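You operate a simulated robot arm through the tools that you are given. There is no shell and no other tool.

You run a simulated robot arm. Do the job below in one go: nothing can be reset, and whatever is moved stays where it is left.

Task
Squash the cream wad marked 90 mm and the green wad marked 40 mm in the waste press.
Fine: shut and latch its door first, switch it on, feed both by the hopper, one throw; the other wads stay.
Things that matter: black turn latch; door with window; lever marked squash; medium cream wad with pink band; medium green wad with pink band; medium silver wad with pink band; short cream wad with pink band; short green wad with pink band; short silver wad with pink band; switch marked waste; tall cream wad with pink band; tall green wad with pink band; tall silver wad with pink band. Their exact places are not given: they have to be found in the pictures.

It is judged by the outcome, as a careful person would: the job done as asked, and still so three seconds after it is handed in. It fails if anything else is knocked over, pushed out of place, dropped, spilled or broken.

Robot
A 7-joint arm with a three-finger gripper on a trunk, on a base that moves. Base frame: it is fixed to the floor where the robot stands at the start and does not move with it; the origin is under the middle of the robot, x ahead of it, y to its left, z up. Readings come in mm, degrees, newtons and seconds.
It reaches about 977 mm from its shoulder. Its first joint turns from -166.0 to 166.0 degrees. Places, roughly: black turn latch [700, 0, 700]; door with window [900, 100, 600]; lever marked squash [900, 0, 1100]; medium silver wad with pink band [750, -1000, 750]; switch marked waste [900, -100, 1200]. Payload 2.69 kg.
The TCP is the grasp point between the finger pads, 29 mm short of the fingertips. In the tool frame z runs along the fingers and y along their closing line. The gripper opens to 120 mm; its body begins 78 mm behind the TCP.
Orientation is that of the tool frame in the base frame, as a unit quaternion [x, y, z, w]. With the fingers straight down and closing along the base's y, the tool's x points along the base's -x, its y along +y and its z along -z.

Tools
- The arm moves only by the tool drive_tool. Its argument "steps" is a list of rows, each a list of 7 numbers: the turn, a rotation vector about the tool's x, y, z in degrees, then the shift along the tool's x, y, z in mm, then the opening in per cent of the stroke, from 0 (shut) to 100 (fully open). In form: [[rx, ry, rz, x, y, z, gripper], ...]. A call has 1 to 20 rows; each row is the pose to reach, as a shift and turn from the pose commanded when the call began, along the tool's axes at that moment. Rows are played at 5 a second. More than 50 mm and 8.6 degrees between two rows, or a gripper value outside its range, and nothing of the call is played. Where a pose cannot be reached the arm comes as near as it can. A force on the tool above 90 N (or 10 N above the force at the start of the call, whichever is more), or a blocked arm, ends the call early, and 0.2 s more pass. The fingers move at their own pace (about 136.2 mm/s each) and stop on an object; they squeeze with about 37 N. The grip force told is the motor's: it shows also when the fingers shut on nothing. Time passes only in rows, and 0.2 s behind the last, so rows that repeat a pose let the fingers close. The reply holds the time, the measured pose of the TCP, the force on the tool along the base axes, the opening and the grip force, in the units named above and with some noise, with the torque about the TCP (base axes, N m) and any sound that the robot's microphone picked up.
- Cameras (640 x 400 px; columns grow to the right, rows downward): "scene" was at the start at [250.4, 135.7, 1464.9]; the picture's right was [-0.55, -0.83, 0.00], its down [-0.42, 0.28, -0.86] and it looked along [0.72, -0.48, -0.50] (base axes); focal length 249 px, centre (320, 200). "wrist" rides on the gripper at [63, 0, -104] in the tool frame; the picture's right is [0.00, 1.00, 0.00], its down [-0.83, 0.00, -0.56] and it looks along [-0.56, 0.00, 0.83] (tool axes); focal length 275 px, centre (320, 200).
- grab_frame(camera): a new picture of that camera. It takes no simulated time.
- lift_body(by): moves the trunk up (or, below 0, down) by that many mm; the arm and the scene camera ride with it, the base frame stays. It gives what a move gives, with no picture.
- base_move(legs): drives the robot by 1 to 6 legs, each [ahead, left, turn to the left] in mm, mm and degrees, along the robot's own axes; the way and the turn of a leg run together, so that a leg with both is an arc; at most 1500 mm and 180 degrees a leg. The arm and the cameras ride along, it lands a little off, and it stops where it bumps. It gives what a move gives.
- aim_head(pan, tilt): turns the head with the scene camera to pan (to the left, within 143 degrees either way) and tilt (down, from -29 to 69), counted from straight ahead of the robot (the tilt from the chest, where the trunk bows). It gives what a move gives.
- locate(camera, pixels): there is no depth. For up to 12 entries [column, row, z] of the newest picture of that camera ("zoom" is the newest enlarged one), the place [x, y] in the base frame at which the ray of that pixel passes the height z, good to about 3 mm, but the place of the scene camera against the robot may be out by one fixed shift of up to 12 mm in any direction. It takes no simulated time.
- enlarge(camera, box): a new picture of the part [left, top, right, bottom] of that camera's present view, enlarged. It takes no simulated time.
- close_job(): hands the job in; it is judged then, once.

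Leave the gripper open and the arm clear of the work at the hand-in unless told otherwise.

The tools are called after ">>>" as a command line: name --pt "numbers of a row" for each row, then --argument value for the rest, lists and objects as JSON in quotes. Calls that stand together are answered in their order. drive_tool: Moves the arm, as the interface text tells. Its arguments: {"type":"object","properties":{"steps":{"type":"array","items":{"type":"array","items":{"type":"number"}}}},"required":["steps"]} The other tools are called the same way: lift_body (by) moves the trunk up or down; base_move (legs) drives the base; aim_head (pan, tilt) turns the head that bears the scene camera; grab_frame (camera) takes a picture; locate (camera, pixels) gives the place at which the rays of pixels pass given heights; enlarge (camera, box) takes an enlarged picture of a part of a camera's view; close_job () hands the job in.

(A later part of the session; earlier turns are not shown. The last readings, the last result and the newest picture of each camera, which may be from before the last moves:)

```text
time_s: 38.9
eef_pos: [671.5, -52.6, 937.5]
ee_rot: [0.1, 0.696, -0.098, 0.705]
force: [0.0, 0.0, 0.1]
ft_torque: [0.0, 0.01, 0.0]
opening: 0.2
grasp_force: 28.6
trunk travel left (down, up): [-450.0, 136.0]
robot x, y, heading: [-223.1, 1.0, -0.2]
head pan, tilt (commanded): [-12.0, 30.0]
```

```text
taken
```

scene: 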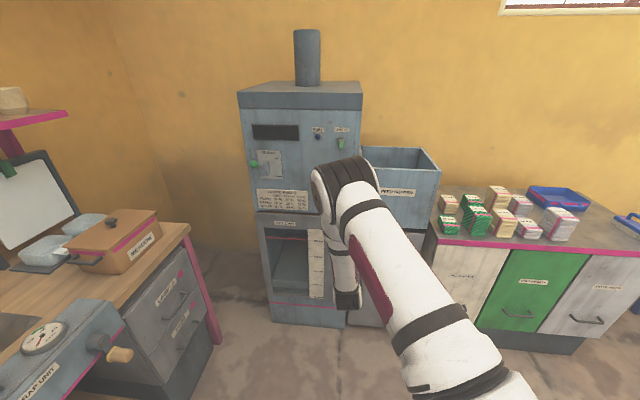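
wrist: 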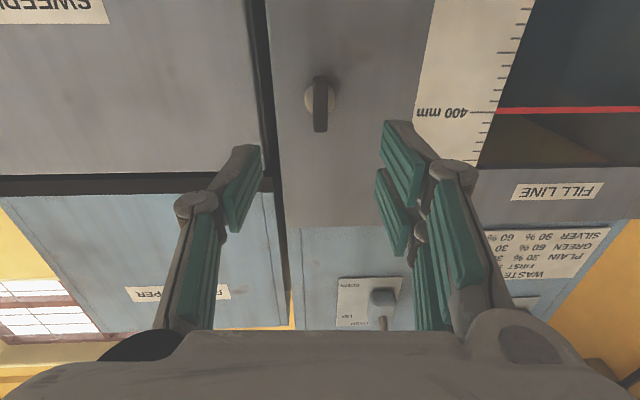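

The lift went straight up. I raise another 130 mm, then roll the hand −90° (camera to the right), yaw straight ahead, and go to about (800, -97, 1130) in front of and below the switch.

>>> lift_body --by 130

>>> drive_tool --pt "0 0 -8 -5 -4 0 0" --pt "0 0 -16 -10 -8 0 0" --pt "0 0 -24 -15 -12 0 0" --pt "0 0 -32 -20 -16 0 0" --pt "0 0 -40 -25 -20 0 0" --pt "0 0 -48 -30 -24 0 0" --pt "0 0 -56 -35 -28 0 0" --pt "0 0 -64 -40 -32 0 0" --pt "0 0 -72 -45 -36 0 0" --pt "0 0 -80 -50 -40 0 0" --pt "0 0 -88 -55 -42 0 0" --pt "0 0 -90 -60 -42 0 0"

>>> grab_frame --camera "wrist"

>>> grab_frame --camera "scene"

```text
time_s: 40.5
eef_pos: [671.2, -52.8, 1066.8]
ee_rot: [0.099, 0.695, -0.098, 0.705]
force: [1.1, -0.1, 0.3]
ft_torque: [0.01, -0.02, -0.03]
opening: 0.0
grasp_force: 28.9
trunk travel left (down, up): [-580.0, 6.0]
robot x, y, heading: [-220.2, 2.6, -0.1]
head pan, tilt (commanded): [-12.0, 30.0]
```

```text
time_s: 43.1
eef_pos: [658.9, -93.8, 1128.1]
ee_rot: [0.422, -0.561, 0.569, -0.428]
force: [-0.1, 0.1, 0.1]
ft_torque: [-0.05, -0.02, 0.02]
opening: 0.1
grasp_force: 28.6
trunk travel left (down, up): [-580.0, 6.0]
robot x, y, heading: [-224.8, -1.9, -0.1]
head pan, tilt (commanded): [-12.0, 30.0]
```

```text
taken
```

wrist: 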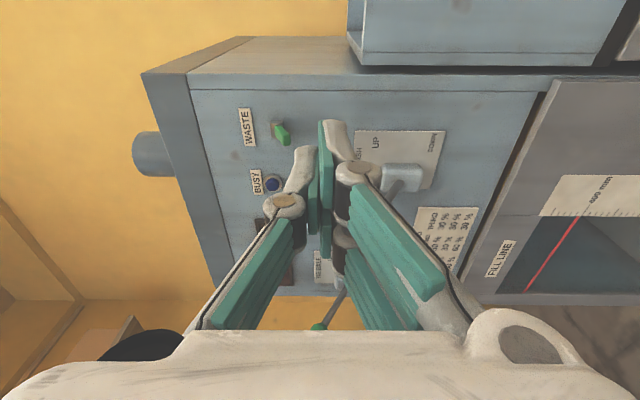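

```text
taken
```

scene: 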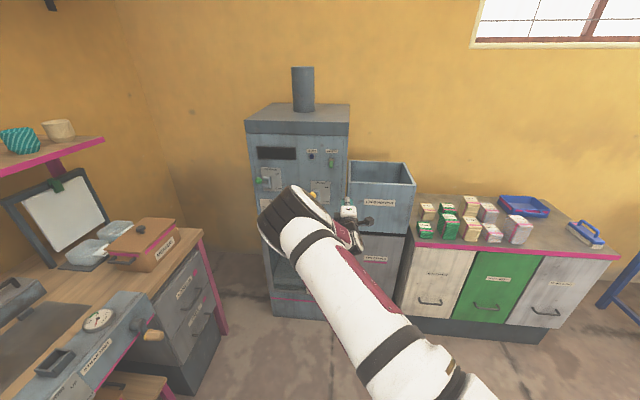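

The switch shows at (281, 133) in the wrist view, from the side now. I enlarge it.

>>> enlarge --camera "wrist" --box '[220, 90, 348, 170]'

>>> locate --camera "wrist" --pixels '[[277, 127, 1170], [277, 127, 1200], [285, 136, 1160], [285, 136, 1190]]'

```text
5.00 times, centred on (284, 130) of wrist
```

zoom: 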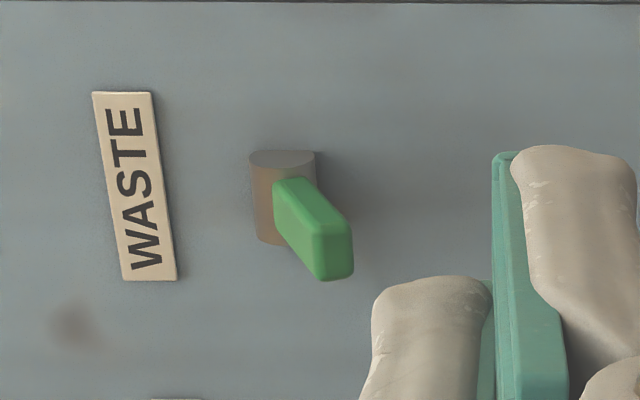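

```text
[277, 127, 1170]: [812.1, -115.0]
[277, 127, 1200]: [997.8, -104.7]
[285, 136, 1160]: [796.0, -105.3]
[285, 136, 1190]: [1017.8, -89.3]
```

The toggle points down and outward, its middle at about (913, -97, 1177). I'll come in from below it: yaw the hand to point straight ahead and move to about (850, -101, 1130).

>>> drive_tool --pt "0 -3.2 0 -9 0 37 0" --pt "0 -6.4 0 -18 0 74 0" --pt "0 -9.6 0 -28 0 111 0" --pt "0 -12.8 0 -37 0 148 0" --pt "0 -16 0 -46 0 170 0" --pt "0 -16 0 -46 0 186 0"

>>> grab_frame --camera "wrist"

>>> enlarge --camera "wrist" --box '[192, 80, 384, 200]'

```text
time_s: 44.5
eef_pos: [833.2, -98.2, 1129.9]
ee_rot: [0.497, -0.498, 0.503, -0.503]
force: [0.8, -0.1, -0.7]
ft_torque: [0.02, 0.0, 0.0]
opening: 0.1
grasp_force: 28.2
out of reach, approached as far as the arm can: row 6
trunk travel left (down, up): [-580.0, 6.0]
robot x, y, heading: [-225.2, -3.7, 0.1]
head pan, tilt (commanded): [-12.0, 30.0]
```

```text
taken
```

wrist: 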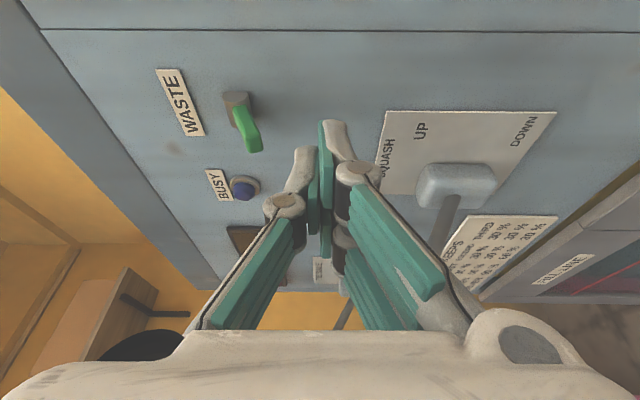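

```text
3.33 times, centred on (288, 140) of wrist
```

zoom: 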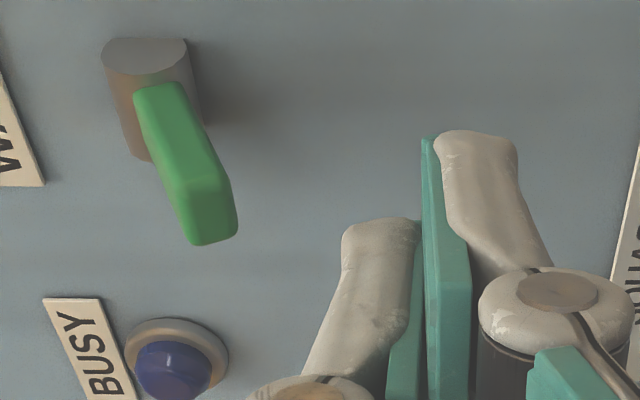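

The arm is at its reach limit here, so I retract the hand 150 mm and drive the base 150 mm ahead before going in.

>>> drive_tool --pt "0 0 0 0 0 -40 0" --pt "0 0 0 0 0 -80 0" --pt "0 0 0 0 0 -120 0" --pt "0 0 0 0 0 -150 0"

>>> base_move --legs '[[150, 0, 0]]'

>>> grab_frame --camera "wrist"

```text
time_s: 45.5
eef_pos: [684.5, -97.0, 1129.2]
ee_rot: [-0.496, 0.497, -0.504, 0.504]
force: [0.9, 0.4, 0.5]
ft_torque: [0.0, 0.0, 0.01]
opening: 0.1
grasp_force: 28.8
trunk travel left (down, up): [-580.0, 6.0]
robot x, y, heading: [-223.7, 1.5, -0.4]
head pan, tilt (commanded): [-12.0, 30.0]
```

```text
time_s: 46.9
eef_pos: [835.5, -97.3, 1128.8]
ee_rot: [0.496, -0.497, 0.504, -0.503]
force: [-0.1, -0.6, -0.8]
ft_torque: [-0.03, -0.01, 0.01]
opening: 0.1
grasp_force: 28.9
trunk travel left (down, up): [-580.0, 6.0]
robot x, y, heading: [-70.1, -0.7, -0.2]
head pan, tilt (commanded): [-12.0, 30.0]
```

```text
taken
```

wrist: 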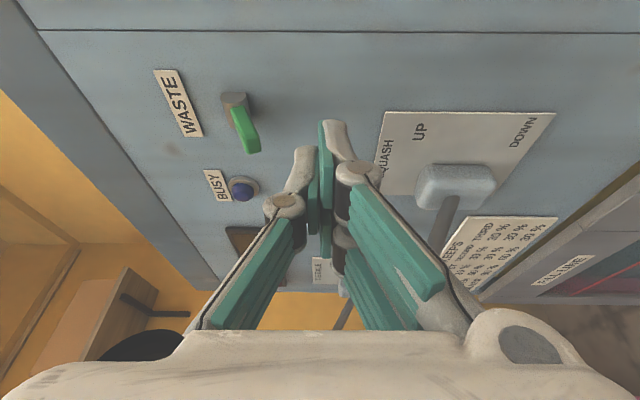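

The view is the same as before, with more reach. I go in 55 mm, 4 mm lower, so the closed tips stop just short of the panel beneath the toggle.

>>> drive_tool --pt "0 0 0 -2 4 15 0" --pt "0 0 0 -2 4 30 0" --pt "0 0 0 -2 4 42 0" --pt "0 0 0 -2 4 50 0" --pt "0 0 0 -2 4 54 0"

>>> grab_frame --camera "wrist"

>>> enlarge --camera "wrist" --box '[192, 60, 384, 180]'

```text
time_s: 48.1
eef_pos: [889.5, -95.9, 1124.5]
ee_rot: [0.497, -0.496, 0.504, -0.503]
force: [0.1, 0.0, 0.5]
ft_torque: [-0.01, -0.01, -0.01]
opening: 0.0
grasp_force: 28.7
trunk travel left (down, up): [-580.0, 6.0]
robot x, y, heading: [-71.0, -2.4, -0.3]
head pan, tilt (commanded): [-12.0, 30.0]
```

```text
taken
```

wrist: 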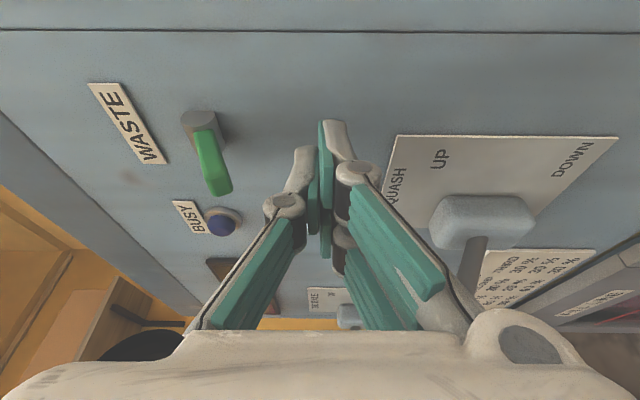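

```text
3.33 times, centred on (288, 120) of wrist
```

zoom: 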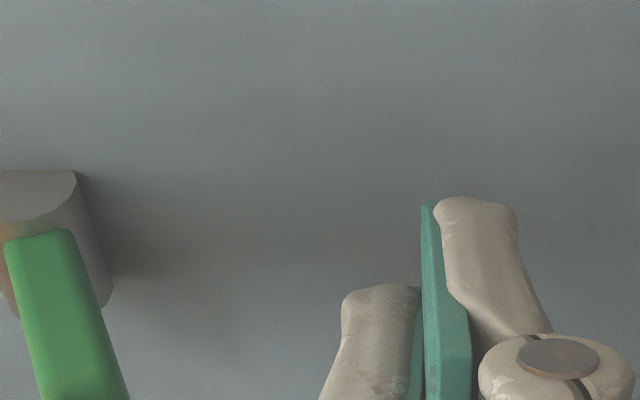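

The tips hover just off the panel with no contact. I enlarge around the toggle to check the sideways alignment before lifting.

>>> enlarge --camera "wrist" --box '[150, 80, 342, 200]'

>>> locate --camera "wrist" --pixels '[[200, 116, 1180], [200, 116, 1190], [209, 160, 1180], [219, 188, 1170], [219, 188, 1175], [219, 188, 1165]]'

```text
3.33 times, centred on (246, 140) of wrist
```

zoom: 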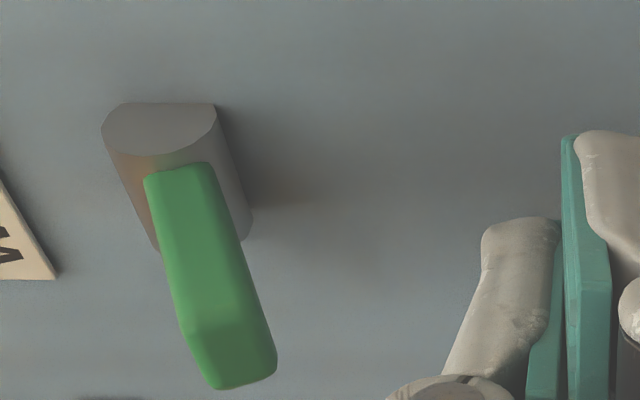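

```text
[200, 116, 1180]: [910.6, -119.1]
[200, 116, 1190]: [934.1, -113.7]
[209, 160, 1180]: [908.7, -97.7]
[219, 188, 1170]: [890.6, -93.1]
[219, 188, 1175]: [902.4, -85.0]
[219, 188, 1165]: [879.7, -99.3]
```

The toggle stands out about 37 mm, its end near (888, -95, 1168). I back off 14 mm so only the fingertip meets it, then lift in small steps toward flipping it up.

>>> drive_tool --pt "0 0 0 0 0 -14 0" --pt "0 0 0 0 -8 -14 0" --pt "0 0 0 0 -16 -14 0" --pt "0 0 0 0 -22 -14 0" --pt "0 0 0 0 -28 -14 0" --pt "0 0 0 0 -33 -14 0" --pt "0 0 0 0 -38 -14 0"

>>> grab_frame --camera "wrist"

```text
time_s: 49.7
eef_pos: [874.7, -95.3, 1162.8]
ee_rot: [0.496, -0.497, 0.504, -0.503]
force: [-0.6, 1.0, -0.1]
ft_torque: [0.01, 0.01, 0.02]
opening: 0.0
grasp_force: 28.0
trunk travel left (down, up): [-580.0, 6.0]
robot x, y, heading: [-69.3, -0.8, 0.0]
head pan, tilt (commanded): [-12.0, 30.0]
```

```text
taken
```

wrist: 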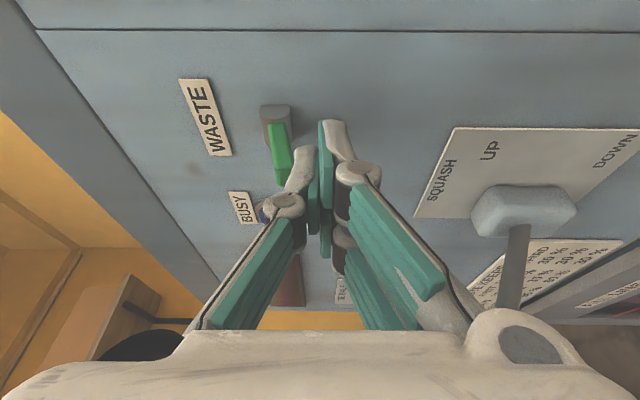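

The fingertip is now right beside the toggle. I keep lifting in 4 mm steps.

>>> drive_tool --pt "0 0 0 0 -4 0 0" --pt "0 0 0 0 -8 0 0" --pt "0 0 0 0 -12 0 0" --pt "0 0 0 0 -15 0 0" --pt "0 0 0 0 -18 0 0"

>>> grab_frame --camera "wrist"

>>> enlarge --camera "wrist" --box '[200, 80, 392, 200]'

```text
time_s: 50.9
eef_pos: [872.9, -96.3, 1182.1]
ee_rot: [0.496, -0.498, 0.504, -0.502]
force: [-0.5, -0.3, -0.1]
ft_torque: [-0.02, 0.05, 0.01]
opening: 0.0
grasp_force: 28.5
trunk travel left (down, up): [-580.0, 6.0]
robot x, y, heading: [-69.4, 0.4, -0.2]
head pan, tilt (commanded): [-12.0, 30.0]
heard: click
```

```text
taken
```

wrist: 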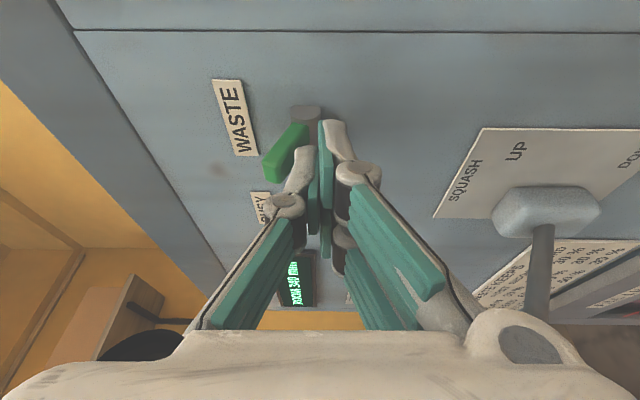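

```text
3.33 times, centred on (296, 140) of wrist
```

zoom: 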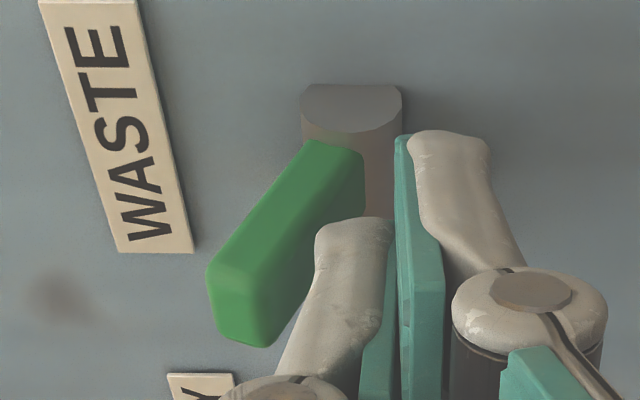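

A click: the toggle is up and the display has lit. I drop 6 mm, pull the hand back 150 mm, and read the display.

>>> drive_tool --pt "0 0 0 0 6 0 0" --pt "0 0 0 0 6 -40 0" --pt "0 0 0 0 6 -85 0" --pt "0 0 0 0 6 -130 0" --pt "0 0 0 0 6 -160 0"

>>> grab_frame --camera "wrist"

>>> grab_frame --camera "scene"

```text
time_s: 52.1
eef_pos: [713.9, -95.2, 1173.3]
ee_rot: [0.496, -0.497, 0.504, -0.503]
force: [0.0, 0.4, 0.1]
ft_torque: [0.03, 0.02, 0.0]
opening: 0.2
grasp_force: 28.8
trunk travel left (down, up): [-580.0, 6.0]
robot x, y, heading: [-71.1, 1.2, -0.2]
head pan, tilt (commanded): [-12.0, 30.0]
```

```text
taken
```

wrist: 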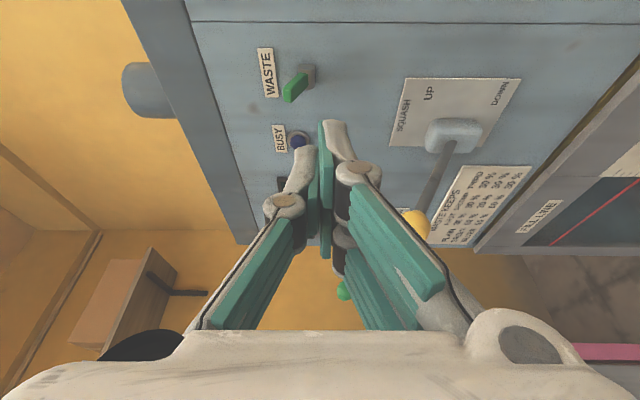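

```text
taken
```

scene: 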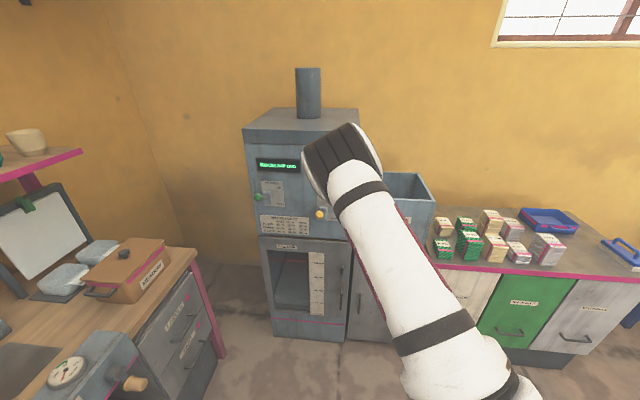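

The display is lit; I enlarge it.

>>> enlarge --camera "scene" --box '[246, 150, 310, 190]'

>>> enlarge --camera "scene" --box '[410, 190, 640, 334]'

```text
10.00 times, centred on (278, 170) of scene
```

zoom: 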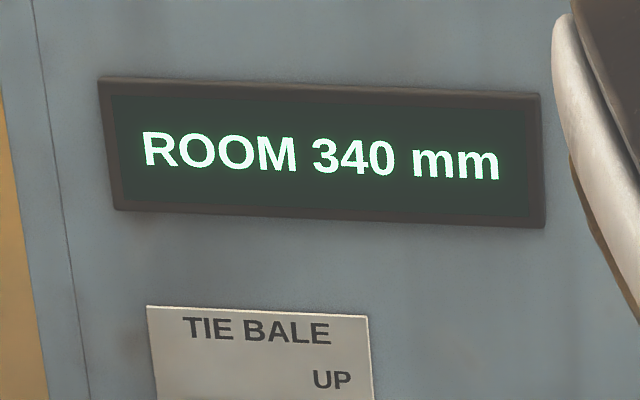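

```text
2.78 times, centred on (525, 262) of scene
```

zoom: 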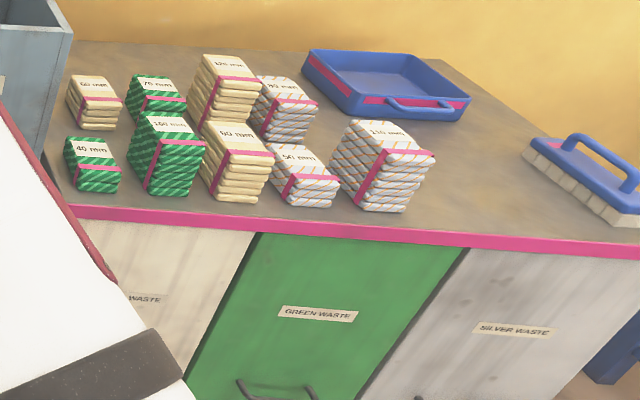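

The press has ROOM 340 mm, so 90 + 40 fit. Now for the wads: I roll the hand back to 0 and retract it from the press.

>>> drive_tool --pt "0 0 8.2 0 0 -5 30" --pt "0 0 16.4 0 0 -10 60" --pt "0 0 24.6 0 0 -15 100" --pt "0 0 32.8 0 0 -20 100" --pt "0 0 41 0 0 -25 100" --pt "0 0 49.2 0 0 -25 100" --pt "0 0 57.4 0 0 -25 100" --pt "0 0 65.6 0 0 -25 100" --pt "0 0 73.8 0 0 -25 100" --pt "0 0 82 0 0 -25 100" --pt "0 0 90 0 0 -25 100"

>>> aim_head --pan -55 --tilt 35

>>> grab_frame --camera "scene"

```text
time_s: 54.5
eef_pos: [688.9, -94.4, 1171.5]
ee_rot: [0.001, 0.703, 0.0, 0.712]
force: [0.2, -0.5, 0.0]
ft_torque: [-0.01, 0.02, 0.0]
opening: 120.1
grasp_force: 0.0
trunk travel left (down, up): [-580.0, 6.0]
robot x, y, heading: [-70.3, 1.3, -0.1]
head pan, tilt (commanded): [-12.0, 30.0]
```

```text
time_s: 55.6
eef_pos: [688.9, -95.1, 1171.4]
ee_rot: [0.001, 0.702, -0.001, 0.712]
force: [-0.3, 0.0, -0.7]
ft_torque: [0.0, 0.0, -0.02]
opening: 120.1
grasp_force: 0.1
trunk travel left (down, up): [-580.0, 6.0]
robot x, y, heading: [-71.2, -0.1, 0.1]
head pan, tilt (commanded): [-55.0, 35.0]
```

```text
taken
```

scene: 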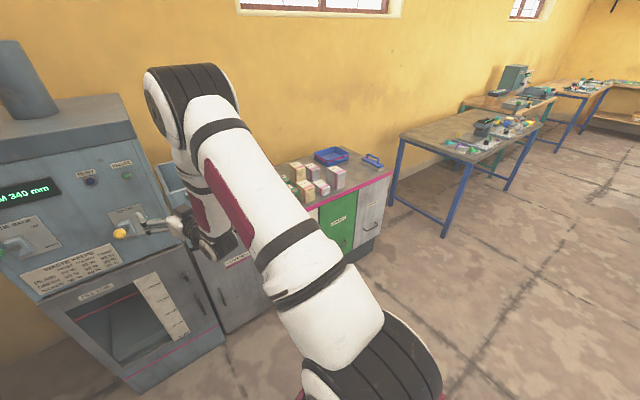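

The arm blocks the view of the wads. I'll tilt the fingers straight down and pull the hand back to about (600, -95, 1210).

>>> drive_tool --pt "0 8.2 0 -3 0 -8 100" --pt "0 16.4 0 -7 0 -16 100" --pt "0 24.6 0 -10 0 -24 100" --pt "0 32.8 0 -14 0 -32 100" --pt "0 41 0 -17 0 -40 100" --pt "0 49.2 0 -20 0 -50 100" --pt "0 57.4 0 -24 0 -58 100" --pt "0 65.6 0 -28 0 -66 100" --pt "0 73.8 0 -32 0 -74 100" --pt "0 82 0 -36 0 -82 100" --pt "0 89.2 0 -40 0 -90 100"

>>> grab_frame --camera "scene"

```text
time_s: 58.0
eef_pos: [598.3, -95.0, 1210.5]
ee_rot: [0.001, 1.0, 0.0, 0.013]
force: [-1.3, 0.5, 0.7]
ft_torque: [0.04, -0.06, 0.0]
opening: 120.1
grasp_force: 0.0
trunk travel left (down, up): [-580.0, 6.0]
robot x, y, heading: [-73.0, -1.7, 0.0]
head pan, tilt (commanded): [-55.0, 35.0]
```

```text
taken
```

scene: 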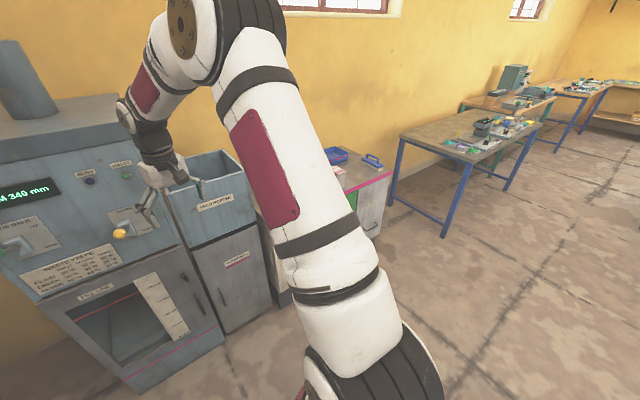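

The hand is up and clear. I turn the base −16° in place to be square to the press and counter, then look at the wads.

>>> base_move --legs '[[0, 0, -16]]'

>>> aim_head --pan -45 --tilt 35

>>> grab_frame --camera "scene"

>>> grab_frame --camera "wrist"

```text
time_s: 59.3
eef_pos: [546.8, -278.1, 1209.6]
ee_rot: [0.142, 0.99, -0.002, 0.014]
force: [-0.3, 0.3, 0.5]
ft_torque: [-0.01, -0.02, 0.02]
opening: 119.8
grasp_force: 0.0
trunk travel left (down, up): [-580.0, 6.0]
robot x, y, heading: [-70.7, -1.0, -16.2]
head pan, tilt (commanded): [-55.0, 35.0]
```

```text
time_s: 60.0
eef_pos: [546.6, -278.1, 1211.0]
ee_rot: [0.142, 0.99, -0.002, 0.015]
force: [-0.1, -0.1, 0.0]
ft_torque: [-0.01, -0.01, 0.02]
opening: 120.0
grasp_force: 0.1
trunk travel left (down, up): [-580.0, 6.0]
robot x, y, heading: [-69.1, -0.9, -16.4]
head pan, tilt (commanded): [-45.0, 35.0]
```

```text
taken
```

scene: 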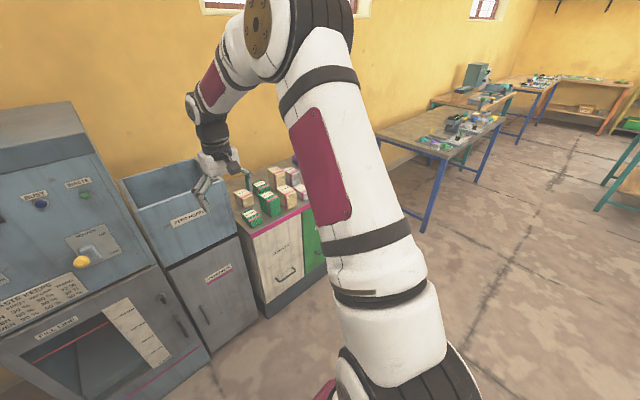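

```text
taken
```

wrist: 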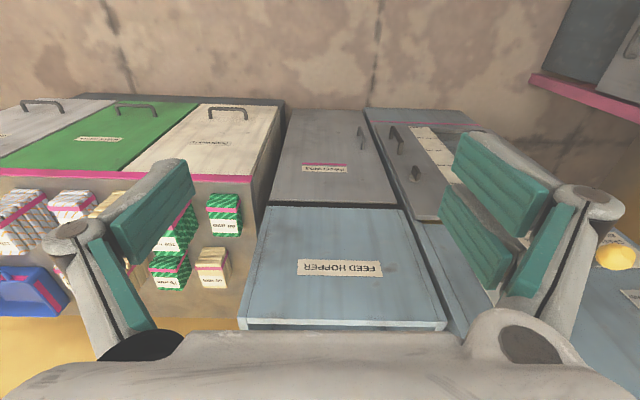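

The camera is now square to the counter; the green 40 mm wad shows at (224, 215). I drive 400 mm to the right to bring the wads in front of the hand.

>>> base_move --legs '[[0, -420, 0]]'

>>> grab_frame --camera "wrist"

>>> aim_head --pan -5 --tilt 38

>>> grab_frame --camera "scene"

```text
time_s: 62.6
eef_pos: [432.4, -674.8, 1210.4]
ee_rot: [0.138, 0.99, -0.002, 0.014]
force: [-0.3, -0.6, 0.2]
ft_torque: [0.03, 0.0, 0.04]
opening: 120.1
grasp_force: 0.1
trunk travel left (down, up): [-580.0, 6.0]
robot x, y, heading: [-186.7, -399.7, -15.5]
head pan, tilt (commanded): [-45.0, 35.0]
```

```text
taken
```

wrist: 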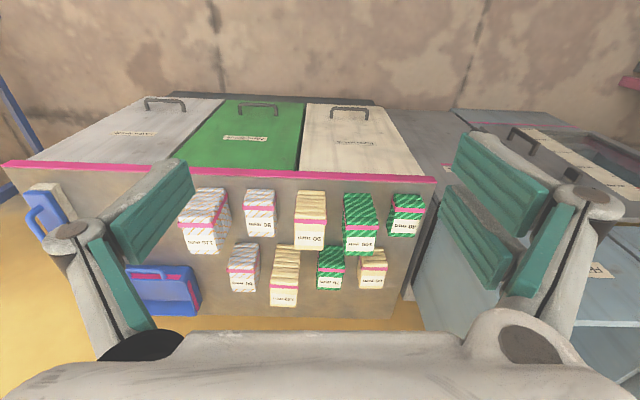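

```text
time_s: 63.7
eef_pos: [432.9, -675.4, 1208.3]
ee_rot: [0.137, 0.991, -0.002, 0.014]
force: [-0.5, -0.2, 0.2]
ft_torque: [0.0, -0.01, -0.01]
opening: 120.2
grasp_force: 0.2
trunk travel left (down, up): [-580.0, 6.0]
robot x, y, heading: [-185.0, -403.3, -15.8]
head pan, tilt (commanded): [-5.0, 38.0]
```

```text
taken
```

scene: 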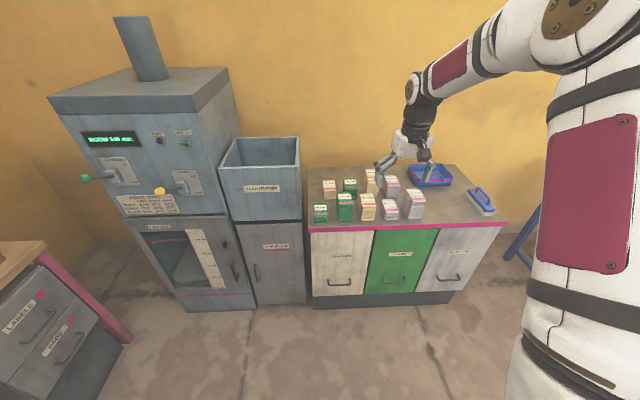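

Both cameras now see all wads. I enlarge the wrist view of them for pixel work.

>>> enlarge --camera "wrist" --box '[170, 170, 442, 340]'

>>> enlarge --camera "scene" --box '[290, 150, 466, 260]'

```text
2.35 times, centred on (306, 255) of wrist
```

zoom: 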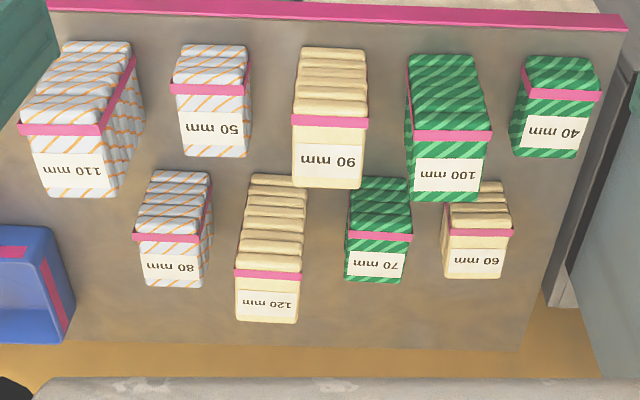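

```text
3.64 times, centred on (378, 205) of scene
```

zoom: 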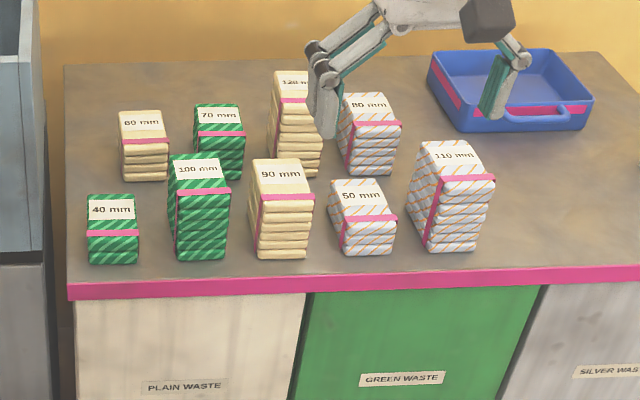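

I triangulate the label centres of the 90 mm (wrist (309.4, 238.4), scene (367.3, 197.8)) and 40 mm (wrist (405, 226.1), scene (320.2, 207.8)) wads.

>>> locate --camera "wrist" --pixels '[[309.4, 238.4, 800], [309.4, 238.4, 900], [405, 226.1, 800], [405, 226.1, 900], [437, 181, 700], [437, 181, 800], [170, 170, 800]]'

>>> locate --camera "scene" --pixels '[[367.3, 197.8, 800], [367.3, 197.8, 900], [320.2, 207.8, 800], [320.2, 207.8, 900], [308.5, 229, 700], [308.5, 229, 800]]'

```text
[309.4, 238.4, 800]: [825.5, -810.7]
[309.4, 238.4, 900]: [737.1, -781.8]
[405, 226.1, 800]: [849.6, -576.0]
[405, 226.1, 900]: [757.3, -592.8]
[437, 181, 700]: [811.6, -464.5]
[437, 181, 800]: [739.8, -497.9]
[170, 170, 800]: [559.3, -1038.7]
```

```text
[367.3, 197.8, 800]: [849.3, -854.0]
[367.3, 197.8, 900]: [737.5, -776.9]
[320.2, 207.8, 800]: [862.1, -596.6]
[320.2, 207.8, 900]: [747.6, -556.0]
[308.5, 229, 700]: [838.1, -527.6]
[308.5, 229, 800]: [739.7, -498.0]
```

Counter top is z≈800 (front-left corner (740, -498)); the 90 mm wad's label is at (747, -785, 890) and the 40 mm one's at (814, -582, 840). I drive 200 mm ahead to bring the wads and the hopper within reach.

>>> base_move --legs '[[200, 0, 0]]'

>>> grab_frame --camera "wrist"

>>> grab_frame --camera "scene"

```text
time_s: 65.2
eef_pos: [623.6, -728.5, 1210.6]
ee_rot: [0.138, 0.99, -0.002, 0.014]
force: [0.5, 0.0, -0.3]
ft_torque: [0.0, 0.0, -0.01]
opening: 120.1
grasp_force: 0.0
trunk travel left (down, up): [-580.0, 6.0]
robot x, y, heading: [7.0, -456.3, -15.6]
head pan, tilt (commanded): [-5.0, 38.0]
```

```text
taken
```

wrist: 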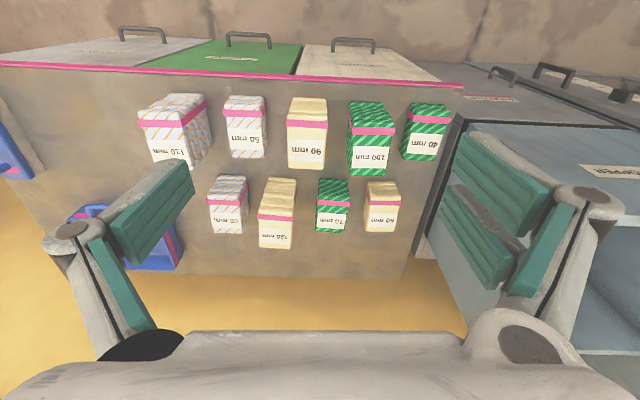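

```text
taken
```

scene: 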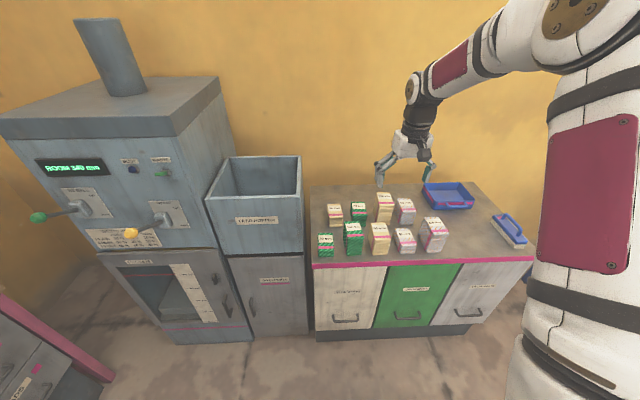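

Wads are aligned with the hand's axes. I enlarge the wrist view around the 40/100/90 wads.

>>> enlarge --camera "wrist" --box '[272, 80, 464, 200]'

```text
3.33 times, centred on (368, 140) of wrist
```

zoom: 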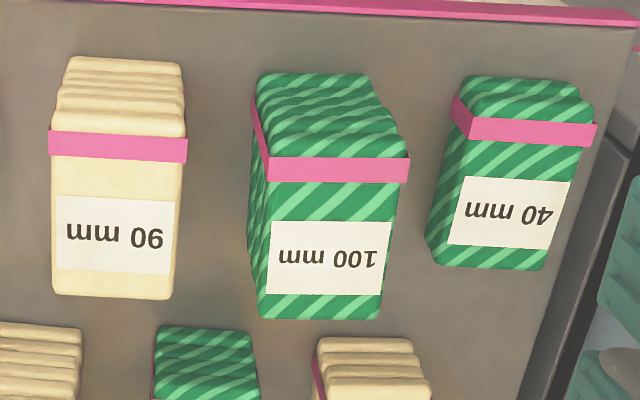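

I locate the top-face corners in this zoom: the 90 mm wad at z=890 and the 40 mm wad at z=840, plus the sides of the 100 mm wad at z=900.

>>> locate --camera "zoom" --pixels '[[50, 132, 890], [186, 134, 890], [174, 296, 890], [54, 294, 890], [470, 121, 840], [594, 124, 840], [545, 268, 840], [435, 262, 840], [267, 150, 900], [406, 152, 900], [380, 318, 900], [260, 316, 900]]'

```text
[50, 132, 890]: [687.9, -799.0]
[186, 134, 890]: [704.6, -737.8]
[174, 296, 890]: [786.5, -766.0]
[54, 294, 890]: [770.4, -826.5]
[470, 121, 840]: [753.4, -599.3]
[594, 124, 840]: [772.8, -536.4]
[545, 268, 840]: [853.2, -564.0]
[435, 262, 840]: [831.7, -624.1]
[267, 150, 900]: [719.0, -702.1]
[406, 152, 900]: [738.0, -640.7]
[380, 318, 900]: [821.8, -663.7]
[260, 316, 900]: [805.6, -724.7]
```

The 90 mm wad measures about 63 × 86 mm with centre (737, -782); the 40 mm wad's centre is (803, -581). Gaps to neighbours are about 42 mm, so I'll enter with fingers at 85 mm opening. I straighten the hand's 1.6° tilt and go above the 90 mm wad at z=1000.

>>> drive_tool --pt "0 0.3 0 -20 -3.5 35.5 71" --pt "0 0.6 0 -39 -7 71 71" --pt "0 0.9 0 -59 -10.4 106.5 71" --pt "0 1.2 0 -79 -14 142 71" --pt "0 1.4 0 -98 -17.3 177.5 71" --pt "0 1.6 0 -118 -20.7 213 71" --pt "0 1.6 0 -118 -20.7 213 71"

>>> grab_frame --camera "wrist"

>>> grab_frame --camera "scene"

```text
time_s: 66.8
eef_pos: [740.0, -780.8, 1001.3]
ee_rot: [0.137, 0.991, 0.0, 0.0]
force: [-0.6, 0.6, -0.5]
ft_torque: [-0.02, 0.0, 0.01]
opening: 85.1
grasp_force: 0.1
trunk travel left (down, up): [-580.0, 6.0]
robot x, y, heading: [5.5, -452.7, -15.5]
head pan, tilt (commanded): [-5.0, 38.0]
```

```text
taken
```

wrist: 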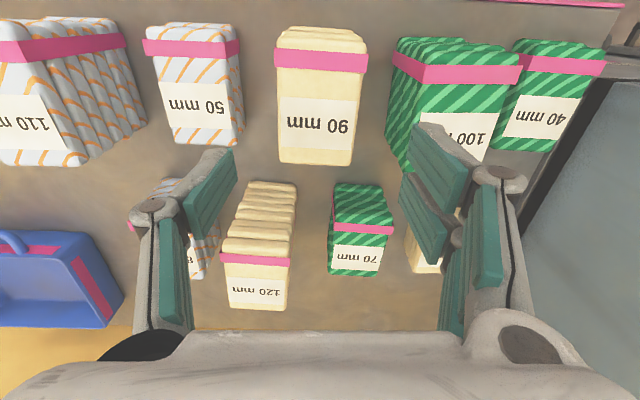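

```text
taken
```

scene: 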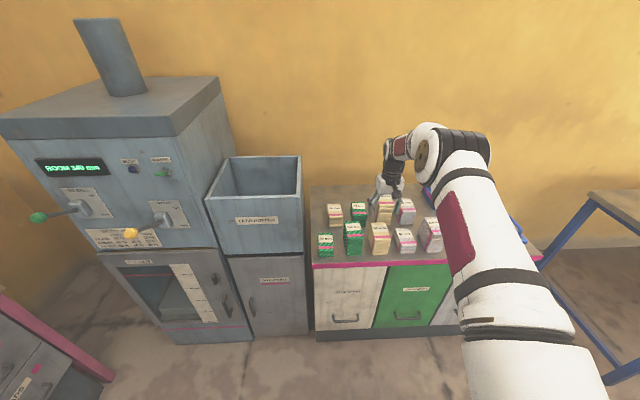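

The 90 mm wad lies right under the hand. I enlarge to refine its centre.

>>> enlarge --camera "wrist" --box '[224, 10, 432, 180]'

```text
2.35 times, centred on (328, 95) of wrist
```

zoom: 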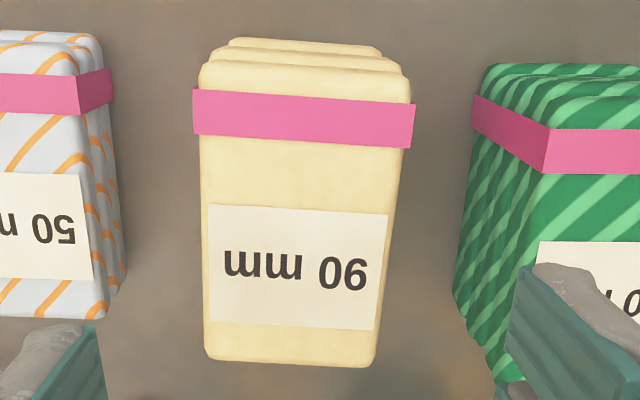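

>>> locate --camera "zoom" --pixels '[[200, 72, 890], [411, 82, 890], [374, 364, 890], [205, 357, 890], [121, 270, 850], [458, 280, 900], [105, 318, 850], [128, 265, 850]]'

```text
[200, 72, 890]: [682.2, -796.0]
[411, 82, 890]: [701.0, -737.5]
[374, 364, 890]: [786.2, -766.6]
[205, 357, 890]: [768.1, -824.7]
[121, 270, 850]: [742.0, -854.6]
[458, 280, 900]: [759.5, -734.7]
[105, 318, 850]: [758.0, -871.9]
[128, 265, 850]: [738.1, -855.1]
```

The wad's centre refines to (734, -781), turned about 2° more than the hand. I correct and descend to z=865, watching the force, without closing yet.

>>> drive_tool --pt "0 0 2 5.3 -1.9 0 71" --pt "0 0 2 5.3 -1.9 30 71" --pt "0 0 2 5.3 -1.9 60 71" --pt "0 0 2 5.3 -1.9 85 71" --pt "0 0 2 5.3 -1.9 105 71" --pt "0 0 2 5.3 -1.9 122 71" --pt "0 0 2 5.3 -1.9 136 71"

>>> grab_frame --camera "wrist"

>>> enlarge --camera "scene" --box '[310, 140, 486, 270]'

```text
time_s: 68.5
eef_pos: [732.7, -779.9, 864.1]
ee_rot: [0.155, 0.988, 0.0, 0.0]
force: [0.2, -0.5, 0.0]
ft_torque: [0.01, 0.01, 0.01]
opening: 85.2
grasp_force: 0.0
trunk travel left (down, up): [-580.0, 6.0]
robot x, y, heading: [5.7, -453.5, -15.3]
head pan, tilt (commanded): [-5.0, 38.0]
```

```text
taken
```

wrist: 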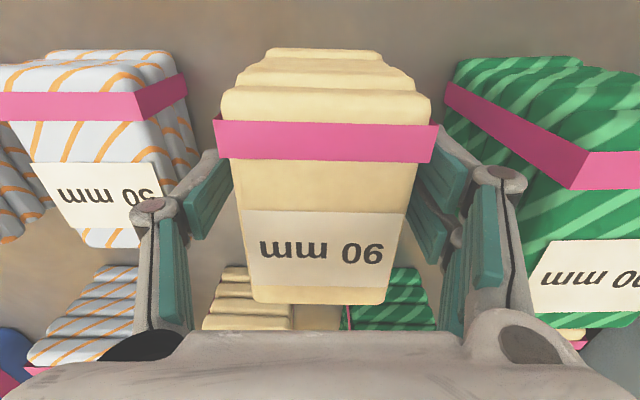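

```text
3.08 times, centred on (398, 205) of scene
```

zoom: 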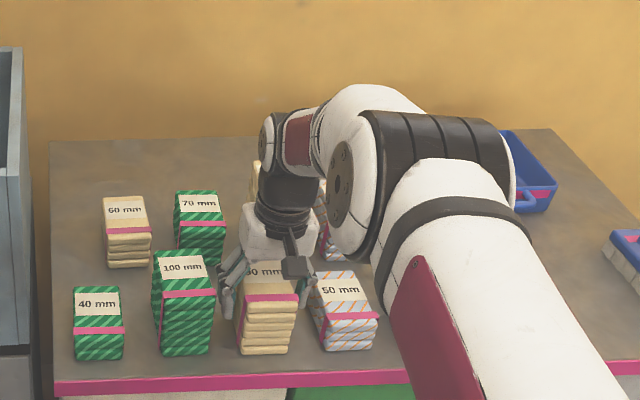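

The fingers straddle the wad with clear gaps on both sides. I close the grip.

>>> drive_tool --pt "0 0 0 0 0 0 45" --pt "0 0 0 0 0 0 30" --pt "0 0 0 0 0 0 30" --pt "0 0 0 0 0 0 30"

>>> grab_frame --camera "wrist"

```text
time_s: 69.5
eef_pos: [734.0, -780.8, 866.4]
ee_rot: [0.154, 0.988, 0.0, 0.0]
force: [0.3, 1.6, 2.1]
ft_torque: [0.01, -0.05, -0.07]
opening: 63.2
grasp_force: 36.7
trunk travel left (down, up): [-580.0, 6.0]
robot x, y, heading: [4.2, -452.4, -15.6]
head pan, tilt (commanded): [-5.0, 38.0]
```

```text
taken
```

wrist: 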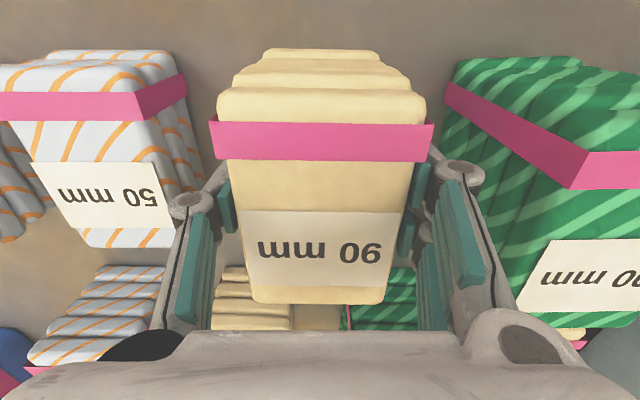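

Held at 63 mm with 37 N. I lift straight up about 310 mm.

>>> drive_tool --pt "0 0 0 0 0 -10 30" --pt "0 0 0 0 0 -30 30" --pt "0 0 0 0 0 -65 30" --pt "0 0 0 0 0 -105 30" --pt "0 0 0 0 0 -150 30" --pt "0 0 0 0 0 -195 30" --pt "0 0 0 0 0 -240 30" --pt "0 0 0 0 0 -280 30" --pt "0 0 0 0 0 -315 30"

>>> grab_frame --camera "wrist"

>>> aim_head --pan 12 --tilt 38

>>> grab_frame --camera "scene"

```text
time_s: 71.5
eef_pos: [732.9, -782.1, 1180.1]
ee_rot: [0.153, 0.988, 0.0, 0.0]
force: [0.6, -0.1, -2.9]
ft_torque: [0.03, 0.05, -0.05]
opening: 63.8
grasp_force: 37.2
trunk travel left (down, up): [-580.0, 6.0]
robot x, y, heading: [7.6, -455.5, -15.9]
head pan, tilt (commanded): [-5.0, 38.0]
```

```text
taken
```

wrist: 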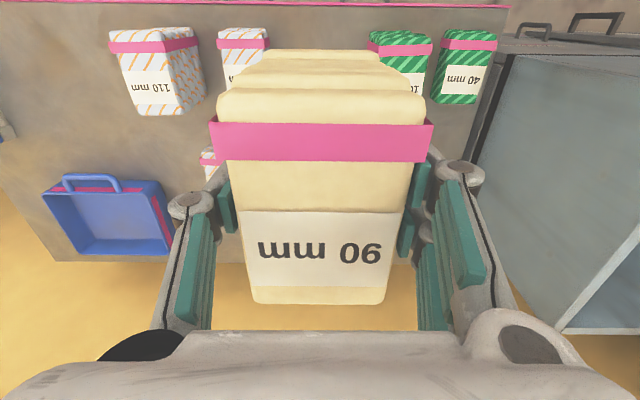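

```text
time_s: 72.2
eef_pos: [733.2, -781.1, 1180.5]
ee_rot: [0.154, 0.988, 0.0, 0.0]
force: [-0.1, 0.4, -1.5]
ft_torque: [0.02, 0.0, 0.01]
opening: 63.1
grasp_force: 37.2
trunk travel left (down, up): [-580.0, 6.0]
robot x, y, heading: [8.3, -453.8, -15.7]
head pan, tilt (commanded): [12.0, 38.0]
```

```text
taken
```

scene: 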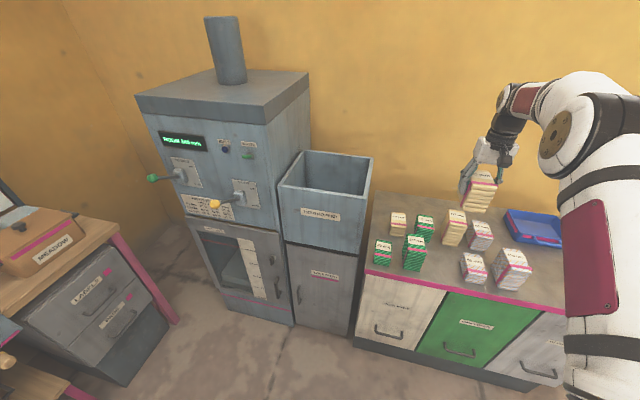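

The wad came up cleanly and the others stand as before. Now I enlarge the hopper for its rim corners.

>>> enlarge --camera "scene" --box '[265, 135, 393, 255]'

```text
3.33 times, centred on (329, 195) of scene
```

zoom: 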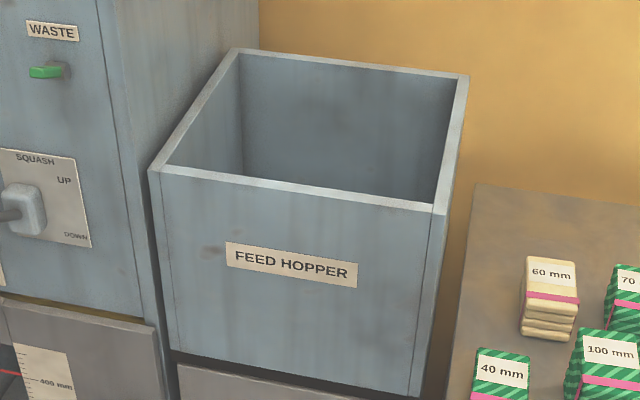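

>>> locate --camera "zoom" --pixels '[[152, 170, 1070], [443, 213, 1070], [467, 75, 1070], [235, 48, 1070], [152, 170, 1030], [443, 213, 1030], [467, 75, 1030], [235, 48, 1030]]'

>>> locate --camera "wrist" --pixels '[[557, 331, 1070], [557, 331, 1030], [636, 232, 1070], [636, 232, 1030]]'

```text
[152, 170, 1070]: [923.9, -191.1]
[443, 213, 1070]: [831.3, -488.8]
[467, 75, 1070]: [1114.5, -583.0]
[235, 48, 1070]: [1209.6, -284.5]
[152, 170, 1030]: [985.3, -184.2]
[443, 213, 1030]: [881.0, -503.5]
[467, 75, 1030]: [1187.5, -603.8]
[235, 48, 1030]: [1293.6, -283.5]
```

```text
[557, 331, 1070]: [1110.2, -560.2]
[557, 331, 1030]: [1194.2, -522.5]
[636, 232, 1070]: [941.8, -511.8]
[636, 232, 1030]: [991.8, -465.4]
```

The rim corners at z≈1075: front-left (924, -191), front-right (831, -489), back-right (1114, -583), back-left (1210, -285). Its centre is about (1020, -387). I raise 40 mm more and shift the base 250 mm to the left so the hopper lies ahead.

>>> drive_tool --pt "0 0 0 0 0 -20 30" --pt "0 0 0 0 0 -40 30"

>>> base_move --legs '[[0, 250, 0]]'

>>> grab_frame --camera "wrist"

>>> grab_frame --camera "scene"

```text
time_s: 72.8
eef_pos: [732.7, -781.8, 1219.2]
ee_rot: [0.154, 0.988, 0.0, 0.0]
force: [-1.0, 0.0, -0.8]
ft_torque: [-0.05, 0.0, 0.02]
opening: 63.5
grasp_force: 36.6
trunk travel left (down, up): [-580.0, 6.0]
robot x, y, heading: [3.8, -456.3, -15.4]
head pan, tilt (commanded): [12.0, 38.0]
```

```text
time_s: 74.7
eef_pos: [802.2, -539.5, 1218.4]
ee_rot: [0.155, 0.988, 0.0, -0.001]
force: [-0.2, -1.0, -0.6]
ft_torque: [0.02, 0.01, 0.03]
opening: 63.6
grasp_force: 37.0
trunk travel left (down, up): [-580.0, 6.0]
robot x, y, heading: [74.3, -211.5, -15.8]
head pan, tilt (commanded): [12.0, 38.0]
```

```text
taken
```

wrist: 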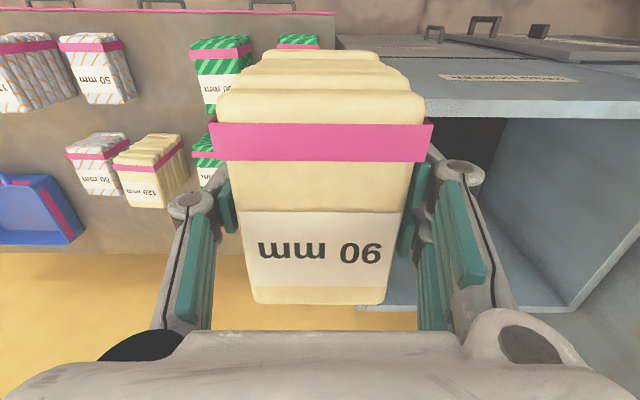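

```text
taken
```

scene: 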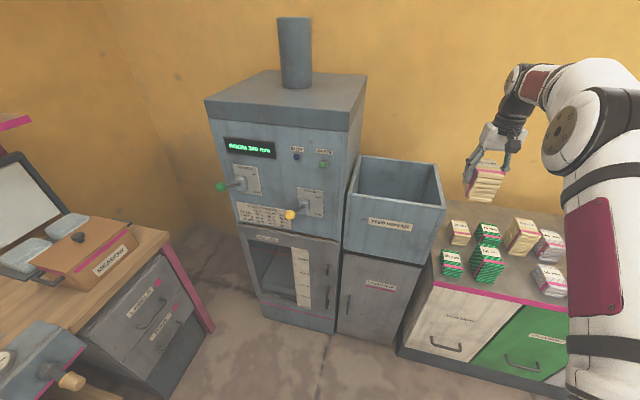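

The wad hangs at z≈1153 bottom, above the rim. I move it over the hopper's middle, about (1005, -400), keeping this height.

>>> drive_tool --pt "0 0 0 -25 32.5 0 30" --pt "0 0 0 -50 65 0 30" --pt "0 0 0 -75 97.5 0 30" --pt "0 0 0 -100 130 0 30" --pt "0 0 0 -125 162.5 0 30" --pt "0 0 0 -150.6 195 0 30" --pt "0 0 0 -150.6 195 0 30"

>>> grab_frame --camera "wrist"

>>> grab_frame --camera "scene"

```text
time_s: 76.3
eef_pos: [880.4, -390.3, 1205.5]
ee_rot: [0.154, 0.988, 0.0, 0.001]
force: [0.7, -0.4, -0.9]
ft_torque: [0.04, 0.04, 0.02]
opening: 63.4
grasp_force: 36.9
out of reach, approached as far as the arm can: row 2, 3, 4, 5, 6, 7
trunk travel left (down, up): [-580.0, 6.0]
robot x, y, heading: [70.5, -211.0, -15.9]
head pan, tilt (commanded): [12.0, 38.0]
```

```text
taken
```

wrist: 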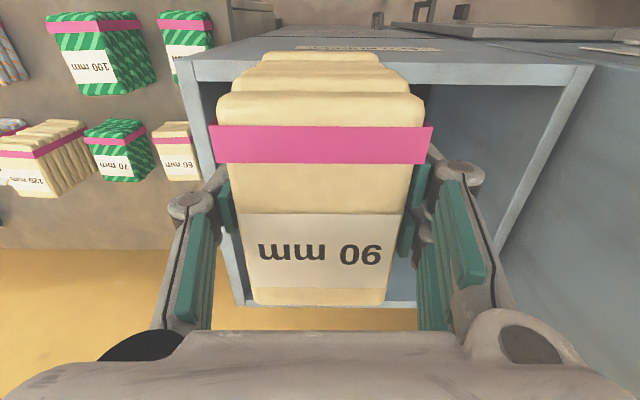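

```text
taken
```

scene: 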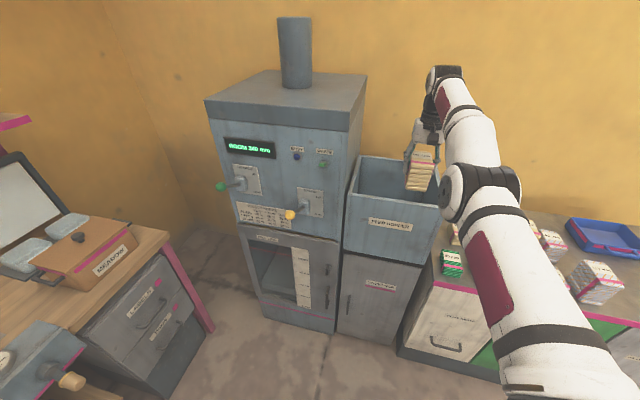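

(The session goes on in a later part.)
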